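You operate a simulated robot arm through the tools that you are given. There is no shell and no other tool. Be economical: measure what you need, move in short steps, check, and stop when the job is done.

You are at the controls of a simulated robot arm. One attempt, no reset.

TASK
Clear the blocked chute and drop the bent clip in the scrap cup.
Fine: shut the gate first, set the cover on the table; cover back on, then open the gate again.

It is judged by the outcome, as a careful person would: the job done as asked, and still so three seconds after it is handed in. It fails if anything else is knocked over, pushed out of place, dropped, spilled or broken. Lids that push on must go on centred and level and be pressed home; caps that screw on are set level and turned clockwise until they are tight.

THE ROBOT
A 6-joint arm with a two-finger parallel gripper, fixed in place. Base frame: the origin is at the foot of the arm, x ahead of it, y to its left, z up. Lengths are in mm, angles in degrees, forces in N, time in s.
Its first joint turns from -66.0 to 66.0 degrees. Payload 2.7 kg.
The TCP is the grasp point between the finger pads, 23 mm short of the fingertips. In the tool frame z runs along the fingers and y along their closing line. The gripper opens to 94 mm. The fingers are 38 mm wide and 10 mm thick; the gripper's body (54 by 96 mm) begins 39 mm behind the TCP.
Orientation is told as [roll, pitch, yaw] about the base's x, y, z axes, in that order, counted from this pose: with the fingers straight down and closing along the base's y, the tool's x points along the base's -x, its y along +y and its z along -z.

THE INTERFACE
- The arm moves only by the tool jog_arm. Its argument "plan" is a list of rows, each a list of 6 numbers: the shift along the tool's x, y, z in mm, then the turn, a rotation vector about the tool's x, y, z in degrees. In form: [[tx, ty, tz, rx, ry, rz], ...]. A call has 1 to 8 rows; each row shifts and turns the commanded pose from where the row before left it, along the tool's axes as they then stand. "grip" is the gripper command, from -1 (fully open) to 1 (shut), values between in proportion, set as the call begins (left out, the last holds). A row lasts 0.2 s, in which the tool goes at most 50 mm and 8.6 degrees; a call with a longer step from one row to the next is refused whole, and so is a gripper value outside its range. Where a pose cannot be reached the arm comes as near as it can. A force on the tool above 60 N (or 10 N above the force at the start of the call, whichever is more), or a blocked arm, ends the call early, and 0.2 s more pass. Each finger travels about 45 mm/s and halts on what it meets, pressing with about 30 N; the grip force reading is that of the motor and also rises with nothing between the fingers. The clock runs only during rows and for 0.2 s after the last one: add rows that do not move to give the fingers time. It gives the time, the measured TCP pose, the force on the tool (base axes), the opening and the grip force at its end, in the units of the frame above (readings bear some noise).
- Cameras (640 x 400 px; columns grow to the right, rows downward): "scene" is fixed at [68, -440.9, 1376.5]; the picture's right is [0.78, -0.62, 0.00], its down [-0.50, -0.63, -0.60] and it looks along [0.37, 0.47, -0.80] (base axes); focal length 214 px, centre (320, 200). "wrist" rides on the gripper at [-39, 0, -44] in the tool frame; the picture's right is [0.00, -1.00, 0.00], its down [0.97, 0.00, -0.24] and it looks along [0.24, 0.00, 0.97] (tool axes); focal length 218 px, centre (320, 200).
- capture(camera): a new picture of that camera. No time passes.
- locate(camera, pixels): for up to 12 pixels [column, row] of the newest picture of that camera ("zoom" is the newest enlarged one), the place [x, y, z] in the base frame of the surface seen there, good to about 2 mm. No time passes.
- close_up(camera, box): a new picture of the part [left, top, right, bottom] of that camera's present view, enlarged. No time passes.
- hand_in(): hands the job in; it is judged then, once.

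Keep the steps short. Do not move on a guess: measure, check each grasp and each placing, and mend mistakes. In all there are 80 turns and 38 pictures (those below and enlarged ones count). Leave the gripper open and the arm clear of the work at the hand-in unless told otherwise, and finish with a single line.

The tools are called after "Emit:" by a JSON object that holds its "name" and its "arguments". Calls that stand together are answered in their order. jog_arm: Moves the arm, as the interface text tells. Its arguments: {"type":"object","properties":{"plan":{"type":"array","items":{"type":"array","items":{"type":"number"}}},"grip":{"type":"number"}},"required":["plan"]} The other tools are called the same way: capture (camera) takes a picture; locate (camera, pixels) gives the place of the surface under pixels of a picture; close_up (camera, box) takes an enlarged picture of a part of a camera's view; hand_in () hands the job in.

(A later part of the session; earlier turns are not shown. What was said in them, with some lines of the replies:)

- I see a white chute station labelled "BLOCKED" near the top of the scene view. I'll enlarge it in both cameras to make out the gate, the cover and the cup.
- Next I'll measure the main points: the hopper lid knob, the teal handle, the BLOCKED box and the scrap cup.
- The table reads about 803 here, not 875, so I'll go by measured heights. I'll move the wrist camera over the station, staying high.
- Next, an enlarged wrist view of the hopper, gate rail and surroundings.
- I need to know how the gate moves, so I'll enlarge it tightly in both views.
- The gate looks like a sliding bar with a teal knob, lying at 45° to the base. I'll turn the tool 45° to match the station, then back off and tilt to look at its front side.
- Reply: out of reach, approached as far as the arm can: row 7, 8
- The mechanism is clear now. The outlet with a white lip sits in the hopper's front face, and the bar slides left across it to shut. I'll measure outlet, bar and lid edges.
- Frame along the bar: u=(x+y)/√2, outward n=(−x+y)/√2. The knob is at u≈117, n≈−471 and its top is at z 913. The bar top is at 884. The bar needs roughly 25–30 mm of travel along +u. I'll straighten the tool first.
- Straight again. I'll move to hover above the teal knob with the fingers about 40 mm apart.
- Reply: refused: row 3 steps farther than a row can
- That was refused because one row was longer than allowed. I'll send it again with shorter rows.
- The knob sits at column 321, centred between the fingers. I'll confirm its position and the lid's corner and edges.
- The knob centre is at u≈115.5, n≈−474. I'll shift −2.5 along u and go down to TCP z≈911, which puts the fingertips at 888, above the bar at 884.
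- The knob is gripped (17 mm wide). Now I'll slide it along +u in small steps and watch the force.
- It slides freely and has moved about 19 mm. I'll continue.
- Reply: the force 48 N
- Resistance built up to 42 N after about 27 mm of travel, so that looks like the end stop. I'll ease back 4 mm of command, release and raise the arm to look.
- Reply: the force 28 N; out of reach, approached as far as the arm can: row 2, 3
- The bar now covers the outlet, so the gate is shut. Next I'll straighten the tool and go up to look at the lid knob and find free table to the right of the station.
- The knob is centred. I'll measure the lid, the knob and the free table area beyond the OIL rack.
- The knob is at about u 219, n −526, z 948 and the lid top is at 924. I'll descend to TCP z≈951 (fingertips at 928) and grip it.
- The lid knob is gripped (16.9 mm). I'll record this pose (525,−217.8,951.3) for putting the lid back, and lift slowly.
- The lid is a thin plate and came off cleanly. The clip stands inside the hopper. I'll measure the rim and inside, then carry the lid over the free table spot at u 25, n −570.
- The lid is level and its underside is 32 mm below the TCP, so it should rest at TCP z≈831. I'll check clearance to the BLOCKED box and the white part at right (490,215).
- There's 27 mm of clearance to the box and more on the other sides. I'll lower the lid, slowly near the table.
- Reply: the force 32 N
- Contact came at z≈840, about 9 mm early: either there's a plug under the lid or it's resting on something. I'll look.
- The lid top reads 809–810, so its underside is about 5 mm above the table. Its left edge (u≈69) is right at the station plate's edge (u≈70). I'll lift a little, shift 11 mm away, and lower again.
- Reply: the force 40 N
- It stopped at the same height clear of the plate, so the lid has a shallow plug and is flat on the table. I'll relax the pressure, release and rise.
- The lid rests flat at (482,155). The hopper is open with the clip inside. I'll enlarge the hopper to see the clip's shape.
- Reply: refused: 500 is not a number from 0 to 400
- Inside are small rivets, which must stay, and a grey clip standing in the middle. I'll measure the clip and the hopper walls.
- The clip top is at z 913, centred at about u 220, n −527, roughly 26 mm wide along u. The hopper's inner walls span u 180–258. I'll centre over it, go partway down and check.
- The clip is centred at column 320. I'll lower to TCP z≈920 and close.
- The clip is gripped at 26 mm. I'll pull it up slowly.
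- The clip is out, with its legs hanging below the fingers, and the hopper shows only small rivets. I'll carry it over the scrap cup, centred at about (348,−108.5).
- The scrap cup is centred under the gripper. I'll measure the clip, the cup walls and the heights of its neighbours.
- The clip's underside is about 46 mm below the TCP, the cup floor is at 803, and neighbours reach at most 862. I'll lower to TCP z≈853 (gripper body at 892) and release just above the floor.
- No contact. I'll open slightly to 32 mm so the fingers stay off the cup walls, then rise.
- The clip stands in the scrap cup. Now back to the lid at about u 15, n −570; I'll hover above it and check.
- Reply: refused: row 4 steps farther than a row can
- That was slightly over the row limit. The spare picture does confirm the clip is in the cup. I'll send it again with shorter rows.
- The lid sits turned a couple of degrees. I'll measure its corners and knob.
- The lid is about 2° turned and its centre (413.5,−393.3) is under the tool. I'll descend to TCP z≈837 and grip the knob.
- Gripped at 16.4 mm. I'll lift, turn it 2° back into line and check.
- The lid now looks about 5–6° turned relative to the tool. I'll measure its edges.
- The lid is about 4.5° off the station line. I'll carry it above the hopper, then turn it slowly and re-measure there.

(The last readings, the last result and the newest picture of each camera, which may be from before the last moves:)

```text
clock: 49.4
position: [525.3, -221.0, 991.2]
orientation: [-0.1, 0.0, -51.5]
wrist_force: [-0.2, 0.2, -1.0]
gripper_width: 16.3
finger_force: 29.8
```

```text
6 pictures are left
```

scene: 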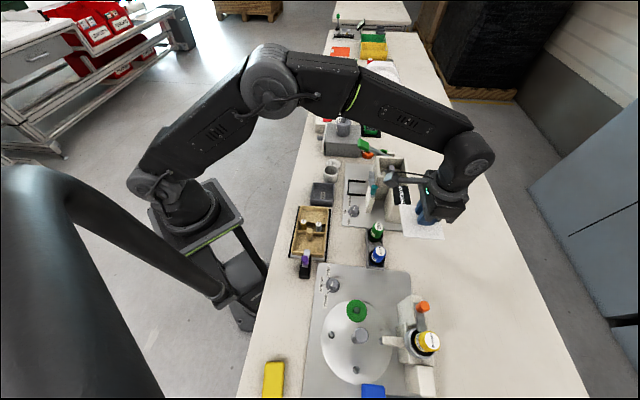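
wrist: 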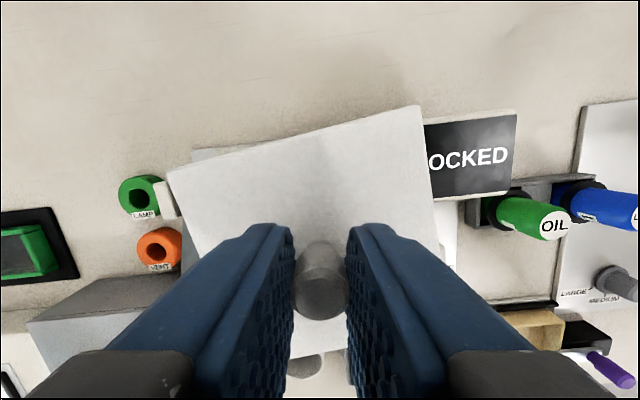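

Emit:
{"name": "locate", "arguments": {"camera": "wrist", "pixels": [[173, 174], [416, 111], [425, 190], [181, 205], [195, 235], [421, 150], [300, 141], [240, 157], [360, 125], [432, 127], [512, 115]]}}

```text
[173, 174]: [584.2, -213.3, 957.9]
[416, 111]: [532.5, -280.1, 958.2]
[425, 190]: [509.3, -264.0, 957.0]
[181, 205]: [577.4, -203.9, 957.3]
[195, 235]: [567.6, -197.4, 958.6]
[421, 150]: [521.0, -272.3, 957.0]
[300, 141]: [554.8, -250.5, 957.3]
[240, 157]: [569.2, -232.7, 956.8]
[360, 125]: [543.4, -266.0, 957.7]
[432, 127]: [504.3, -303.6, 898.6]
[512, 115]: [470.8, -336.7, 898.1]
```

The lid is slowly creeping round and down in the knob grip: it reads about 7° off, and has dropped about 6 mm relative to the fingers. I won't press it in like that. I'll set it down centred on the rim, still skewed, let go, and then square it with the pads on its two flat edges (88 mm against 94 mm opening).

Emit:
{"name": "jog_arm", "arguments": {"plan": [[-0.4, 3.4, 12, 0, 0, 0], [0, 0, 10, 0, 0, 0], [0, 0, 4, 0, 0, 0], [0, 0, 3, 0, 0, 0], [0, 0, 0, 0, 0, 0]]}}

```text
clock: 50.6
position: [527.9, -219.1, 961.7]
orientation: [-0.1, 0.0, -51.6]
wrist_force: [0.2, 0.5, -1.0]
gripper_width: 16.0
finger_force: 29.7
```

No contact yet. I'll lower 1.5 mm at a time.

Emit:
{"name": "jog_arm", "arguments": {"plan": [[0, 0, 1.5, 0, 0, 0], [0, 0, 1.5, 0, 0, 0], [0, 0, 0, 0, 0, 0]]}}

```text
clock: 51.4
position: [528.7, -218.8, 961.3]
orientation: [0.1, -0.3, -51.5]
wrist_force: [-3.6, -0.5, 21.1]
gripper_width: 16.2
finger_force: 29.6
```

Contact at 961.5, with the lid resting on the rim. I'll relax, release and rise to look.

Emit:
{"name": "jog_arm", "arguments": {"plan": [[0, 0, -2, 0, 0, 0], [0, 0, 0, 0, 0, 0]]}}

Emit:
{"name": "jog_arm", "arguments": {"plan": [[0, 0, 0, 0, 0, 0], [0, 0, 0, 0, 0, 0], [0, 0, -5, 0, 0, 0], [0, 0, -30, 0, 0, 0], [0, 0, -40, 0, 0, 0], [0, 0, -40, 0, 0, 0], [0, 0, 0, 0, 0, 0]], "grip": 0.2}}

Emit:
{"name": "capture", "arguments": {"camera": "wrist"}}

```text
clock: 52.0
position: [529.4, -219.2, 961.7]
orientation: [0.1, -0.1, -51.5]
wrist_force: [2.9, -3.7, 11.2]
gripper_width: 16.1
finger_force: 30.2
```

```text
clock: 53.6
position: [529.4, -216.3, 1077.6]
orientation: [-0.1, 0.0, -51.5]
wrist_force: [0.2, -0.3, 0.4]
gripper_width: 37.4
finger_force: 0.1
```

```text
5 pictures are left
```

wrist: 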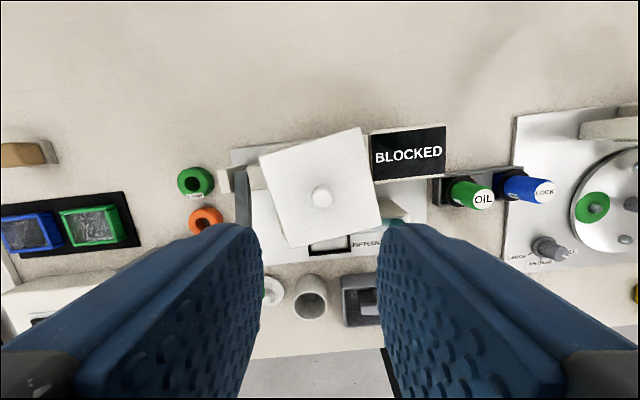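

The lid rests on the rim, visibly skewed. I'll measure its corners, the knob, and the green lever beside the hopper.

Emit:
{"name": "locate", "arguments": {"camera": "wrist", "pixels": [[263, 157], [359, 131], [379, 217], [290, 244], [322, 197], [310, 143], [276, 200], [370, 175], [242, 200], [224, 180], [241, 172], [335, 233]]}}

```text
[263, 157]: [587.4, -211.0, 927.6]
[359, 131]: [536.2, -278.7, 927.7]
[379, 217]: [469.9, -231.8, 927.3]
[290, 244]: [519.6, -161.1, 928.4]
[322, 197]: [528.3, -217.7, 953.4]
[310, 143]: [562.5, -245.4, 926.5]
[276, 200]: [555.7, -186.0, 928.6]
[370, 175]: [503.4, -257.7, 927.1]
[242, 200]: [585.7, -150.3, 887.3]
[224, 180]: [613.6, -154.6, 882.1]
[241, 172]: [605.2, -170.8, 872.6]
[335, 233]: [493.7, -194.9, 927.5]
```

The lid is level at 927.5 and about 9° off, centred near (528.3,−220.6). The lever is only at z 887, so fingertips at ~919 clear it. I'll open fully, yaw the tool to match the lid (−36°), and come down to just above it.

Emit:
{"name": "jog_arm", "arguments": {"plan": [[0, 0, 0, 0, 0, -7.7], [0, 0, 0, 0, 0, -7.8], [0, -1.2, 40, 0, 0, 0], [0, 0, 40, 0, 0, 0], [0, 0, 30, 0, 0, 0], [0, 0, 0, 0, 0, 0]], "grip": -1}}

Emit:
{"name": "capture", "arguments": {"camera": "wrist"}}

Emit:
{"name": "jog_arm", "arguments": {"plan": [[0, 0, 0, 0, 0, 0]]}}

```text
clock: 55.0
position: [527.1, -217.4, 965.8]
orientation: [0.0, 0.0, -36.1]
wrist_force: [0.2, 0.3, 0.0]
gripper_width: 93.8
finger_force: 0.1
```

```text
4 pictures are left
```

wrist: 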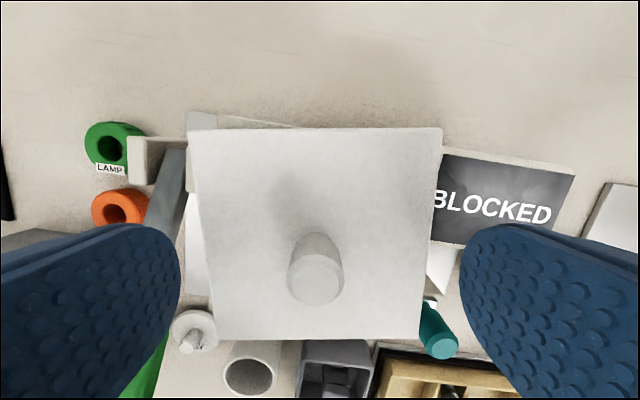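

```text
clock: 55.4
position: [526.6, -217.0, 966.4]
orientation: [-0.1, -0.1, -36.0]
wrist_force: [-0.1, 0.3, 0.4]
gripper_width: 94.1
finger_force: 0.2
```

Lid edges are square to the tool, and its centre is at column 316.5, about 1.5 mm to the left. I'll shift +1.5, then lower gently so the pads straddle the edges.

Emit:
{"name": "jog_arm", "arguments": {"plan": [[-2, 1.5, 8, 0, 0, 0], [0, 0, 8, 0, 0, 0], [0, 0, 4, 0, 0, 0], [0, 0, 4, 0, 0, 0], [0, 0, 0, 0, 0, 0]]}}

```text
clock: 56.6
position: [529.9, -218.6, 941.2]
orientation: [0.0, 0.0, -36.0]
wrist_force: [-0.9, -0.3, 0.7]
gripper_width: 94.1
finger_force: 0.0
```

No contact, so the fingers are beside the lid edges (tips ≈918). Closing now.

Emit:
{"name": "jog_arm", "arguments": {"plan": [[0, 0, 0, 0, 0, 0], [0, 0, 0, 0, 0, 0], [0, 0, 0, 0, 0, 0]], "grip": 1}}

```text
clock: 57.4
position: [530.4, -218.9, 943.2]
orientation: [-0.1, 0.0, -35.9]
wrist_force: [0.0, 1.0, 0.5]
gripper_width: 90.9
finger_force: 29.7
```

The lid is gripped by its edges (90.9 mm). I'll lift 5 mm, turn back to −45°, shift by the measured offset, and compare against the earlier picture of the seated lid.

Emit:
{"name": "jog_arm", "arguments": {"plan": [[0, 0, -5, 0, 0, 0], [0, 0, 0, 0, 0, 4.5], [0, 0, 0, 0, 0, 4.6], [2.4, -1.3, 0, 0, 0, 0], [0, 0, 0, 0, 0, 0]]}}

Emit:
{"name": "close_up", "arguments": {"camera": "scene", "box": [310, 140, 430, 240]}}

Emit:
{"name": "jog_arm", "arguments": {"plan": [[0, 0, 0, 0, 0, 0]]}}

```text
clock: 58.6
position: [527.2, -218.2, 947.1]
orientation: [0.1, 0.0, -45.1]
wrist_force: [0.4, 0.4, -0.2]
gripper_width: 90.7
finger_force: 29.7
```

```text
4.00 times, centred on (370, 190) of scene
```

zoom: 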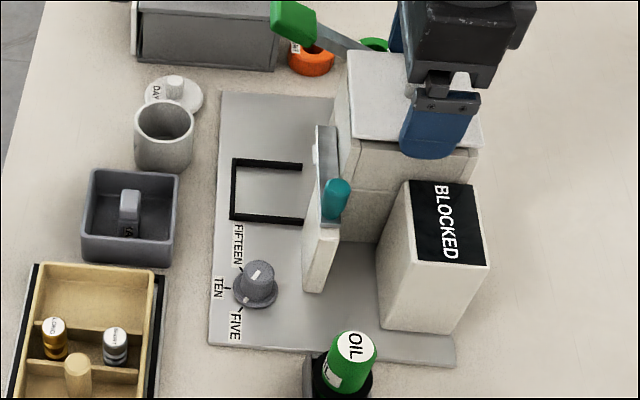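

```text
clock: 59.0
position: [527.3, -217.3, 947.0]
orientation: [0.0, 0.0, -45.1]
wrist_force: [0.1, 0.1, -0.9]
gripper_width: 90.7
finger_force: 30.1
```

The lid now lines up with its seated outline within about 1 mm once the height is allowed for. I'll verify its angle and centre from measured edge points.

Emit:
{"name": "locate", "arguments": {"camera": "zoom", "pixels": [[356, 140], [349, 56], [395, 141], [352, 90], [478, 145], [481, 138], [354, 120], [350, 75], [368, 160], [470, 165]]}}

```text
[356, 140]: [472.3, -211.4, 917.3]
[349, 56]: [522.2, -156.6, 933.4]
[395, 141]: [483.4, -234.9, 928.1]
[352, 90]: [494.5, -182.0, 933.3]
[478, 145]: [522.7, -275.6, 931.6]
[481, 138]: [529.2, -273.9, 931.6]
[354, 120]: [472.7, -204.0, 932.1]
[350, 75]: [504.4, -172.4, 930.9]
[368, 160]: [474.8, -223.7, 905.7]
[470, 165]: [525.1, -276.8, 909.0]
```

Edge angle is within about 1° of the station and the centre within about 1–2 mm. I'll nudge −1 in n and lower gently; seated should read TCP z≈938.5.

Emit:
{"name": "jog_arm", "arguments": {"plan": [[-1, 0, 2, 0, 0, 0], [0, 0, 2, 0, 0, 0], [0, 0, 2, 0, 0, 0], [0, 0, 1.5, 0, 0, 0], [0, 0, 1, 0, 0, 0], [0, 0, 0, 0, 0, 0]]}}

```text
clock: 60.4
position: [529.3, -220.0, 941.4]
orientation: [0.1, -0.4, -45.1]
wrist_force: [-7.1, -0.4, 27.7]
gripper_width: 91.0
finger_force: 30.5
```

The lid still rides on the rim (z 941.4). Under light pressure I'll search, first −1.5 in n, where the measurement hinted.

Emit:
{"name": "jog_arm", "arguments": {"plan": [[-0.8, 0, -1, 0, 0, 0], [-0.8, 0, 0, 0, 0, 0], [0, 0, 1, 0, 0, 0], [0, 0, 0, 0, 0, 0]]}}

```text
clock: 61.4
position: [528.8, -220.3, 942.1]
orientation: [0.1, -0.4, -45.1]
wrist_force: [-8.4, 6.7, 31.2]
gripper_width: 90.5
finger_force: 30.5
```

Emit:
{"name": "jog_arm", "arguments": {"plan": [[-0.8, 0, 0, 0, 0, 0], [-0.8, 0, 0, 0, 0, 0], [0, 0, 0, 0, 0, 0]]}}

```text
clock: 62.2
position: [531.3, -220.8, 943.4]
orientation: [0.1, -0.2, -45.1]
wrist_force: [-12.4, 11.6, 32.9]
gripper_width: 90.7
finger_force: 29.9
```

Resistance to −n is growing, so that direction is wrong. I'll go back +2.4 in n and try −u, since the original grasp reading was u 217 and it now reads about 219.5.

Emit:
{"name": "jog_arm", "arguments": {"plan": [[1.2, 0, -2, 0, 0, 0], [1.2, -1, 0, 0, 0, 0], [0, -1, 1, 0, 0, 0], [0, 0, 1, 0, 0, 0], [0, 0, 0, 0, 0, 0]]}}

```text
clock: 63.4
position: [527.0, -221.6, 941.5]
orientation: [0.1, -0.5, -45.2]
wrist_force: [8.1, 3.2, 23.4]
gripper_width: 90.9
finger_force: 29.9
```

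I'll take one enlarged look at how the lid sits.

Emit:
{"name": "close_up", "arguments": {"camera": "scene", "box": [360, 140, 440, 190]}}

Emit:
{"name": "locate", "arguments": {"camera": "zoom", "pixels": [[230, 200], [300, 205], [480, 210], [290, 260], [450, 260], [225, 100], [228, 150]]}}

```text
8.00 times, centred on (400, 165) of scene
```

zoom: 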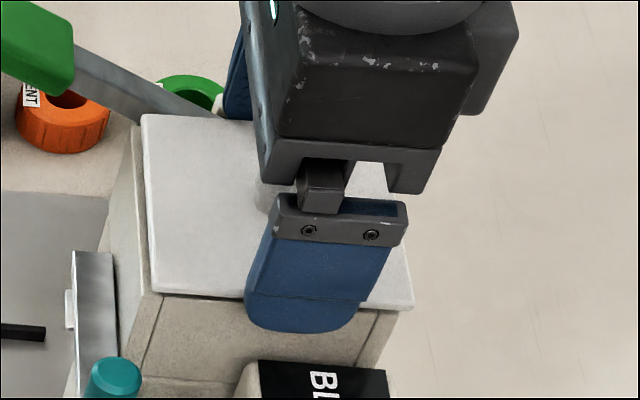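

```text
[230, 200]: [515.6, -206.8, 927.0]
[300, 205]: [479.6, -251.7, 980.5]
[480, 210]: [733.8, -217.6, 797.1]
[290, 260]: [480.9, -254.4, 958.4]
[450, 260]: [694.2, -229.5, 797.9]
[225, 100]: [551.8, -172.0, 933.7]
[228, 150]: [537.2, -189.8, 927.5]
```

Comparing lid corners with the original seated picture, the lid is about 2.5 mm too far along −n and about 0.7 mm too far along −u. I'll lift slightly, correct and lower.

Emit:
{"name": "jog_arm", "arguments": {"plan": [[0, 0, -5, 0, 0, 0], [2.5, 0.7, 0, 0, 0, 0], [0, 0, 2, 0, 0, 0], [0, 0, 2, 0, 0, 0], [0, 0, 1, 0, 0, 0], [0, 0, 0, 0, 0, 0]]}}

```text
clock: 64.8
position: [526.0, -220.1, 942.1]
orientation: [-0.1, -0.2, -45.1]
wrist_force: [-15.1, -3.2, 33.9]
gripper_width: 90.7
finger_force: 30.2
```

The reaction now pushes toward −u and +n. I'll follow it in small steps under pressure.

Emit:
{"name": "jog_arm", "arguments": {"plan": [[0.7, -0.8, 0, 0, 0, 0], [0.7, -0.7, 0, 0, 0, 0], [0, 0, 0, 0, 0, 0]]}}

```text
clock: 65.6
position: [527.4, -220.1, 941.6]
orientation: [0.2, -0.5, -45.3]
wrist_force: [8.3, -3.3, 23.4]
gripper_width: 91.0
finger_force: 29.6
```

Still on the rim. I'll try a small yaw wiggle under light pressure, in case the angle is what's catching.

Emit:
{"name": "jog_arm", "arguments": {"plan": [[0, 0.7, 0, 0, 0, 1], [0, 0, 0, 0, 0, 1], [0, 0, 0, 0, 0, -1], [0, 0, 0, 0, 0, -1], [0, 0, 0, 0, 0, -1], [0, 0, 0, 0, 0, -1], [0, 0, 0, 0, 0, 1], [0, 0, 0, 0, 0, 1]]}}

```text
clock: 67.4
position: [524.9, -219.0, 943.1]
orientation: [0.2, -0.2, -45.0]
wrist_force: [1.5, 6.8, 26.5]
gripper_width: 91.0
finger_force: 30.2
```

I'll run a small square search around this point under the same light pressure.

Emit:
{"name": "jog_arm", "arguments": {"plan": [[1.3, 0, 0, 0, 0, 0], [0, 1.3, 0, 0, 0, 0], [-1.3, 0, 0, 0, 0, 0], [-1.3, 0, 0, 0, 0, 0], [0, -1.3, 0, 0, 0, 0], [0, -1.3, 0, 0, 0, 0], [1.3, 0, 0, 0, 0, 0], [1.3, 0, 0, 0, 0, 0]]}}

```text
clock: 69.2
position: [526.5, -220.2, 941.1]
orientation: [0.4, -0.7, -45.1]
wrist_force: [14.7, 6.5, 22.5]
gripper_width: 91.0
finger_force: 30.1
```

The tool tilts so the −u side sits lower, which suggests the +u edge of the plug still rides on its wall. I'll go 1 mm further −u, then read.

Emit:
{"name": "jog_arm", "arguments": {"plan": [[0, -0.7, 0, 0, 0, 0], [0, -0.7, 0, 0, 0, 0], [0, 0, 0, 0, 0, 0]]}}

```text
clock: 70.0
position: [526.8, -217.8, 940.9]
orientation: [0.5, -0.7, -45.1]
wrist_force: [26.4, 12.5, 19.2]
gripper_width: 90.9
finger_force: 29.5
```

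The plug's −u side now presses on its wall (27 N), so it is partly in. I'll back off 1.5 mm in u, relax the pressure, release and measure how the lid lies.

Emit:
{"name": "jog_arm", "arguments": {"plan": [[0, 1.8, 0, 0, 0, 0], [0, 0, 0, 0, 0, 0]]}}

Emit:
{"name": "jog_arm", "arguments": {"plan": [[0, 0, -1, 0, 0, 0], [0, 0, 0, 0, 0, 0], [0, 0, -4, 0, 0, 0], [0, 0, -20, 0, 0, 0], [0, 0, -40, 0, 0, 0], [0, 0, -40, 0, 0, 0], [0, 0, 0, 0, 0, 0]], "grip": -1}}

Emit:
{"name": "capture", "arguments": {"camera": "wrist"}}

Emit:
{"name": "locate", "arguments": {"camera": "wrist", "pixels": [[320, 140], [320, 230], [275, 190], [365, 190], [275, 145], [365, 145], [275, 230], [365, 230]]}}

```text
clock: 70.6
position: [524.5, -218.5, 941.6]
orientation: [0.4, -0.6, -45.1]
wrist_force: [19.8, 7.2, 21.3]
gripper_width: 91.0
finger_force: 30.2
```

```text
clock: 72.2
position: [523.9, -219.8, 1043.0]
orientation: [-0.1, 0.0, -45.1]
wrist_force: [0.0, -0.6, 1.4]
gripper_width: 94.1
finger_force: 0.1
```

```text
1 pictures are left
```

wrist: 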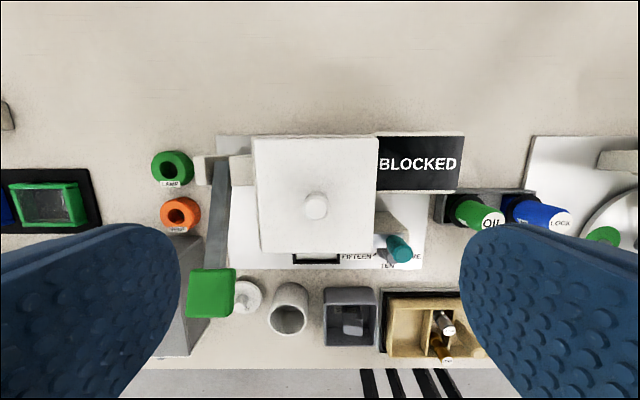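

```text
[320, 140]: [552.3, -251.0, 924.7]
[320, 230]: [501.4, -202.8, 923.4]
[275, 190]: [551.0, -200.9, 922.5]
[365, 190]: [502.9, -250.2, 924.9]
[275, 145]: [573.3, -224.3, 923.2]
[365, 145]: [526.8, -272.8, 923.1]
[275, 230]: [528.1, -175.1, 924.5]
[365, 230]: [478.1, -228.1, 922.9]
```

The lid dropped into place once released: it's level at z 923–925 and square. I'll close the fingers and press lightly on the knob (top 948) to make sure it's home.

Emit:
{"name": "jog_arm", "arguments": {"plan": [[0, 2, 0, 0, 0, 0], [0, 0, 0, 0, 0, 0], [0, 0, 0, 0, 0, 0], [0, 0, 0, 0, 0, 0], [0, 0, 35, 0, 0, 0], [0, 0, 30, 0, 0, 0], [0, 0, 3, 0, 0, 0], [0, 0, 0, 0, 0, 0]], "grip": 1}}

Emit:
{"name": "jog_arm", "arguments": {"plan": [[0, 0, 2, 0, 0, 0], [0, 0, 2, 0, 0, 0], [0, 0, 2, 0, 0, 0], [0, 0, 0, 0, 0, 0]]}}

```text
clock: 74.0
position: [524.1, -216.8, 976.7]
orientation: [0.0, 0.0, -45.1]
wrist_force: [-0.3, -0.7, 0.1]
gripper_width: 0.0
finger_force: 29.7
```

```text
clock: 75.0
position: [526.2, -215.8, 970.2]
orientation: [0.1, 0.0, -45.1]
wrist_force: [-1.2, 1.0, 4.0]
gripper_width: 0.0
finger_force: 29.9
```

Just touching (4 N at 970, so the knob top is at about 947). I'll press about 4 mm of command more.

Emit:
{"name": "jog_arm", "arguments": {"plan": [[0, 0, 2, 0, 0, 0], [0, 0, 2, 0, 0, 0], [0, 0, 0, 0, 0, 0]]}}

```text
clock: 75.8
position: [525.6, -217.0, 971.3]
orientation: [0.2, -0.5, -45.2]
wrist_force: [-11.2, 2.8, 35.9]
gripper_width: 0.1
finger_force: 30.1
```

Firm at 36 N with no further travel, so the lid is home. I'll rise and move above the teal knob (last at u≈142.5) with the fingers opened to just 28 mm so they clear the lid edge.

Emit:
{"name": "jog_arm", "arguments": {"plan": [[0, 0, -20, 0, 0, 0], [0, 0, -40, 0, 0, 0], [20, -25, 0, 0, 0, 0], [20, -25, 0, 0, 0, 0], [22, -25.7, 0, 0, 0, 0], [0, 0, 0, 0, 0, 0], [0, 0, 0, 0, 0, 0]], "grip": 0.4}}

```text
clock: 77.4
position: [426.1, -226.6, 1026.7]
orientation: [0.1, 0.0, -45.0]
wrist_force: [-1.0, -0.1, -0.4]
gripper_width: 28.2
finger_force: 0.1
```

I'll verify the knob's place from the last wrist picture, near (400,252), before descending.

Emit:
{"name": "locate", "arguments": {"camera": "wrist", "pixels": [[403, 254], [395, 255], [411, 253], [398, 243], [405, 260]]}}

```text
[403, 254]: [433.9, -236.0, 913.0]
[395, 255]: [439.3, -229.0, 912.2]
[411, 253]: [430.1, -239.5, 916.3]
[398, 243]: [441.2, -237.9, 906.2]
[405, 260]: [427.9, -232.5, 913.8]
```

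The knob is at u≈141.7, n≈−472, matching. Now descend and grip.

Emit:
{"name": "jog_arm", "arguments": {"plan": [[-1, 0.6, 40, 0, 0, 0], [0, 0, 40, 0, 0, 0], [0, 0, 30, 0, 0, 0], [0, 0, 5, 0, 0, 0], [0, 0, 0, 0, 0, 0]]}}

Emit:
{"name": "jog_arm", "arguments": {"plan": [[0, 0, 0, 0, 0, 0], [0, 0, 0, 0, 0, 0], [0, 0, 0, 0, 0, 0]], "grip": 1}}

Emit:
{"name": "jog_arm", "arguments": {"plan": [[0, -5, 0, 0, 0, 0], [0, -5, 0, 0, 0, 0], [0, -5, 0, 0, 0, 0], [0, -5, 0, 0, 0, 0], [0, -3, 0, 0, 0, 0], [0, 0, 0, 0, 0, 0]]}}

```text
clock: 78.6
position: [429.0, -224.3, 910.7]
orientation: [0.0, 0.1, -45.1]
wrist_force: [-0.1, -0.8, -0.2]
gripper_width: 28.0
finger_force: 0.1
```

```text
clock: 79.4
position: [428.4, -226.7, 909.7]
orientation: [-0.1, 0.1, -45.2]
wrist_force: [-15.2, -16.3, -0.4]
gripper_width: 17.0
finger_force: 45.2
```

```text
clock: 80.8
position: [412.5, -243.6, 910.3]
orientation: [0.1, 0.1, -45.1]
wrist_force: [-8.9, 7.9, -5.3]
gripper_width: 16.9
finger_force: 45.5
```

The gate slides back freely and is at u≈119.4; it was at ≈116.6 originally. I'll go on to its stop.

Emit:
{"name": "jog_arm", "arguments": {"plan": [[0, -2, 0, 0, 0, 0], [0, -2, 0, 0, 0, 0], [0, -1, 0, 0, 0, 0], [0, 0, 0, 0, 0, 0]]}}

```text
clock: 81.8
position: [409.4, -244.9, 909.2]
orientation: [0.1, 0.0, -45.0]
wrist_force: [10.9, 23.6, -14.2]
gripper_width: 17.1
finger_force: 45.2
```

End stop reached at u≈116.3 with 24 N resisting, so the gate is fully open. I'll relax, release, rise and back clear.

Emit:
{"name": "jog_arm", "arguments": {"plan": [[0, 2.5, 0, 0, 0, 0], [0, 0, 0, 0, 0, 0]]}}

Emit:
{"name": "jog_arm", "arguments": {"plan": [[0, 0, 0, 0, 0, 0], [0, 0, 0, 0, 0, 0], [0, 0, 0, 0, 0, 0], [0, 0, -40, 0, 0, 0], [0, 0, -45, 0, 0, 0], [0, 0, -45, 0, 0, 0], [40, 0, 0, 0, 0, 0], [45, 0, 0, 0, 0, 0]], "grip": 0.15}}

Emit:
{"name": "jog_arm", "arguments": {"plan": [[45, 0, 0, 0, 0, 0], [40, 0, 0, 0, 0, 0], [0, 0, 0, 0, 0, 0]], "grip": -1}}

Emit:
{"name": "close_up", "arguments": {"camera": "scene", "box": [310, 140, 430, 240]}}

```text
clock: 82.4
position: [410.2, -245.8, 911.1]
orientation: [-0.1, 0.0, -45.2]
wrist_force: [-2.2, 15.6, -14.9]
gripper_width: 17.0
finger_force: 45.5
```

```text
clock: 84.2
position: [349.5, -185.4, 1041.2]
orientation: [-0.1, 0.0, -45.1]
wrist_force: [-0.6, -0.1, 0.9]
gripper_width: 40.0
finger_force: 0.0
```

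```text
clock: 85.0
position: [290.8, -124.7, 1039.9]
orientation: [0.0, 0.0, -45.2]
wrist_force: [-0.6, -0.7, -0.1]
gripper_width: 94.1
finger_force: 0.0
```

```text
4.00 times, centred on (370, 190) of scene
```

zoom: 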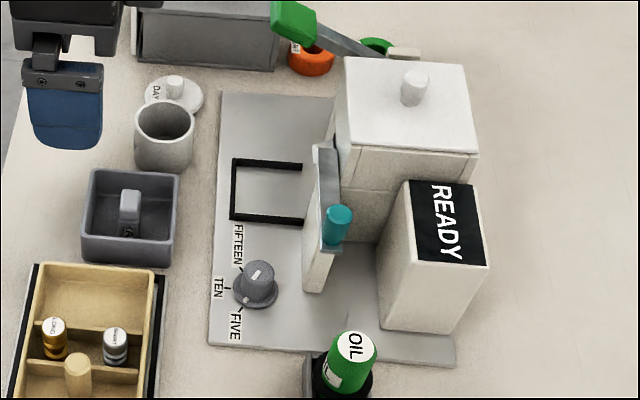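

The sign now reads READY. The cover is seated, the gate is open, the clip is in the scrap cup, and the arm is clear with the gripper open. Handing in.

Emit:
{"name": "hand_in", "arguments": {}}

```text
The job is handed in.
```

The chute is cleared and its sign reads READY: the bent clip is in the scrap cup, the cover is pressed back on, and the gate is open again.
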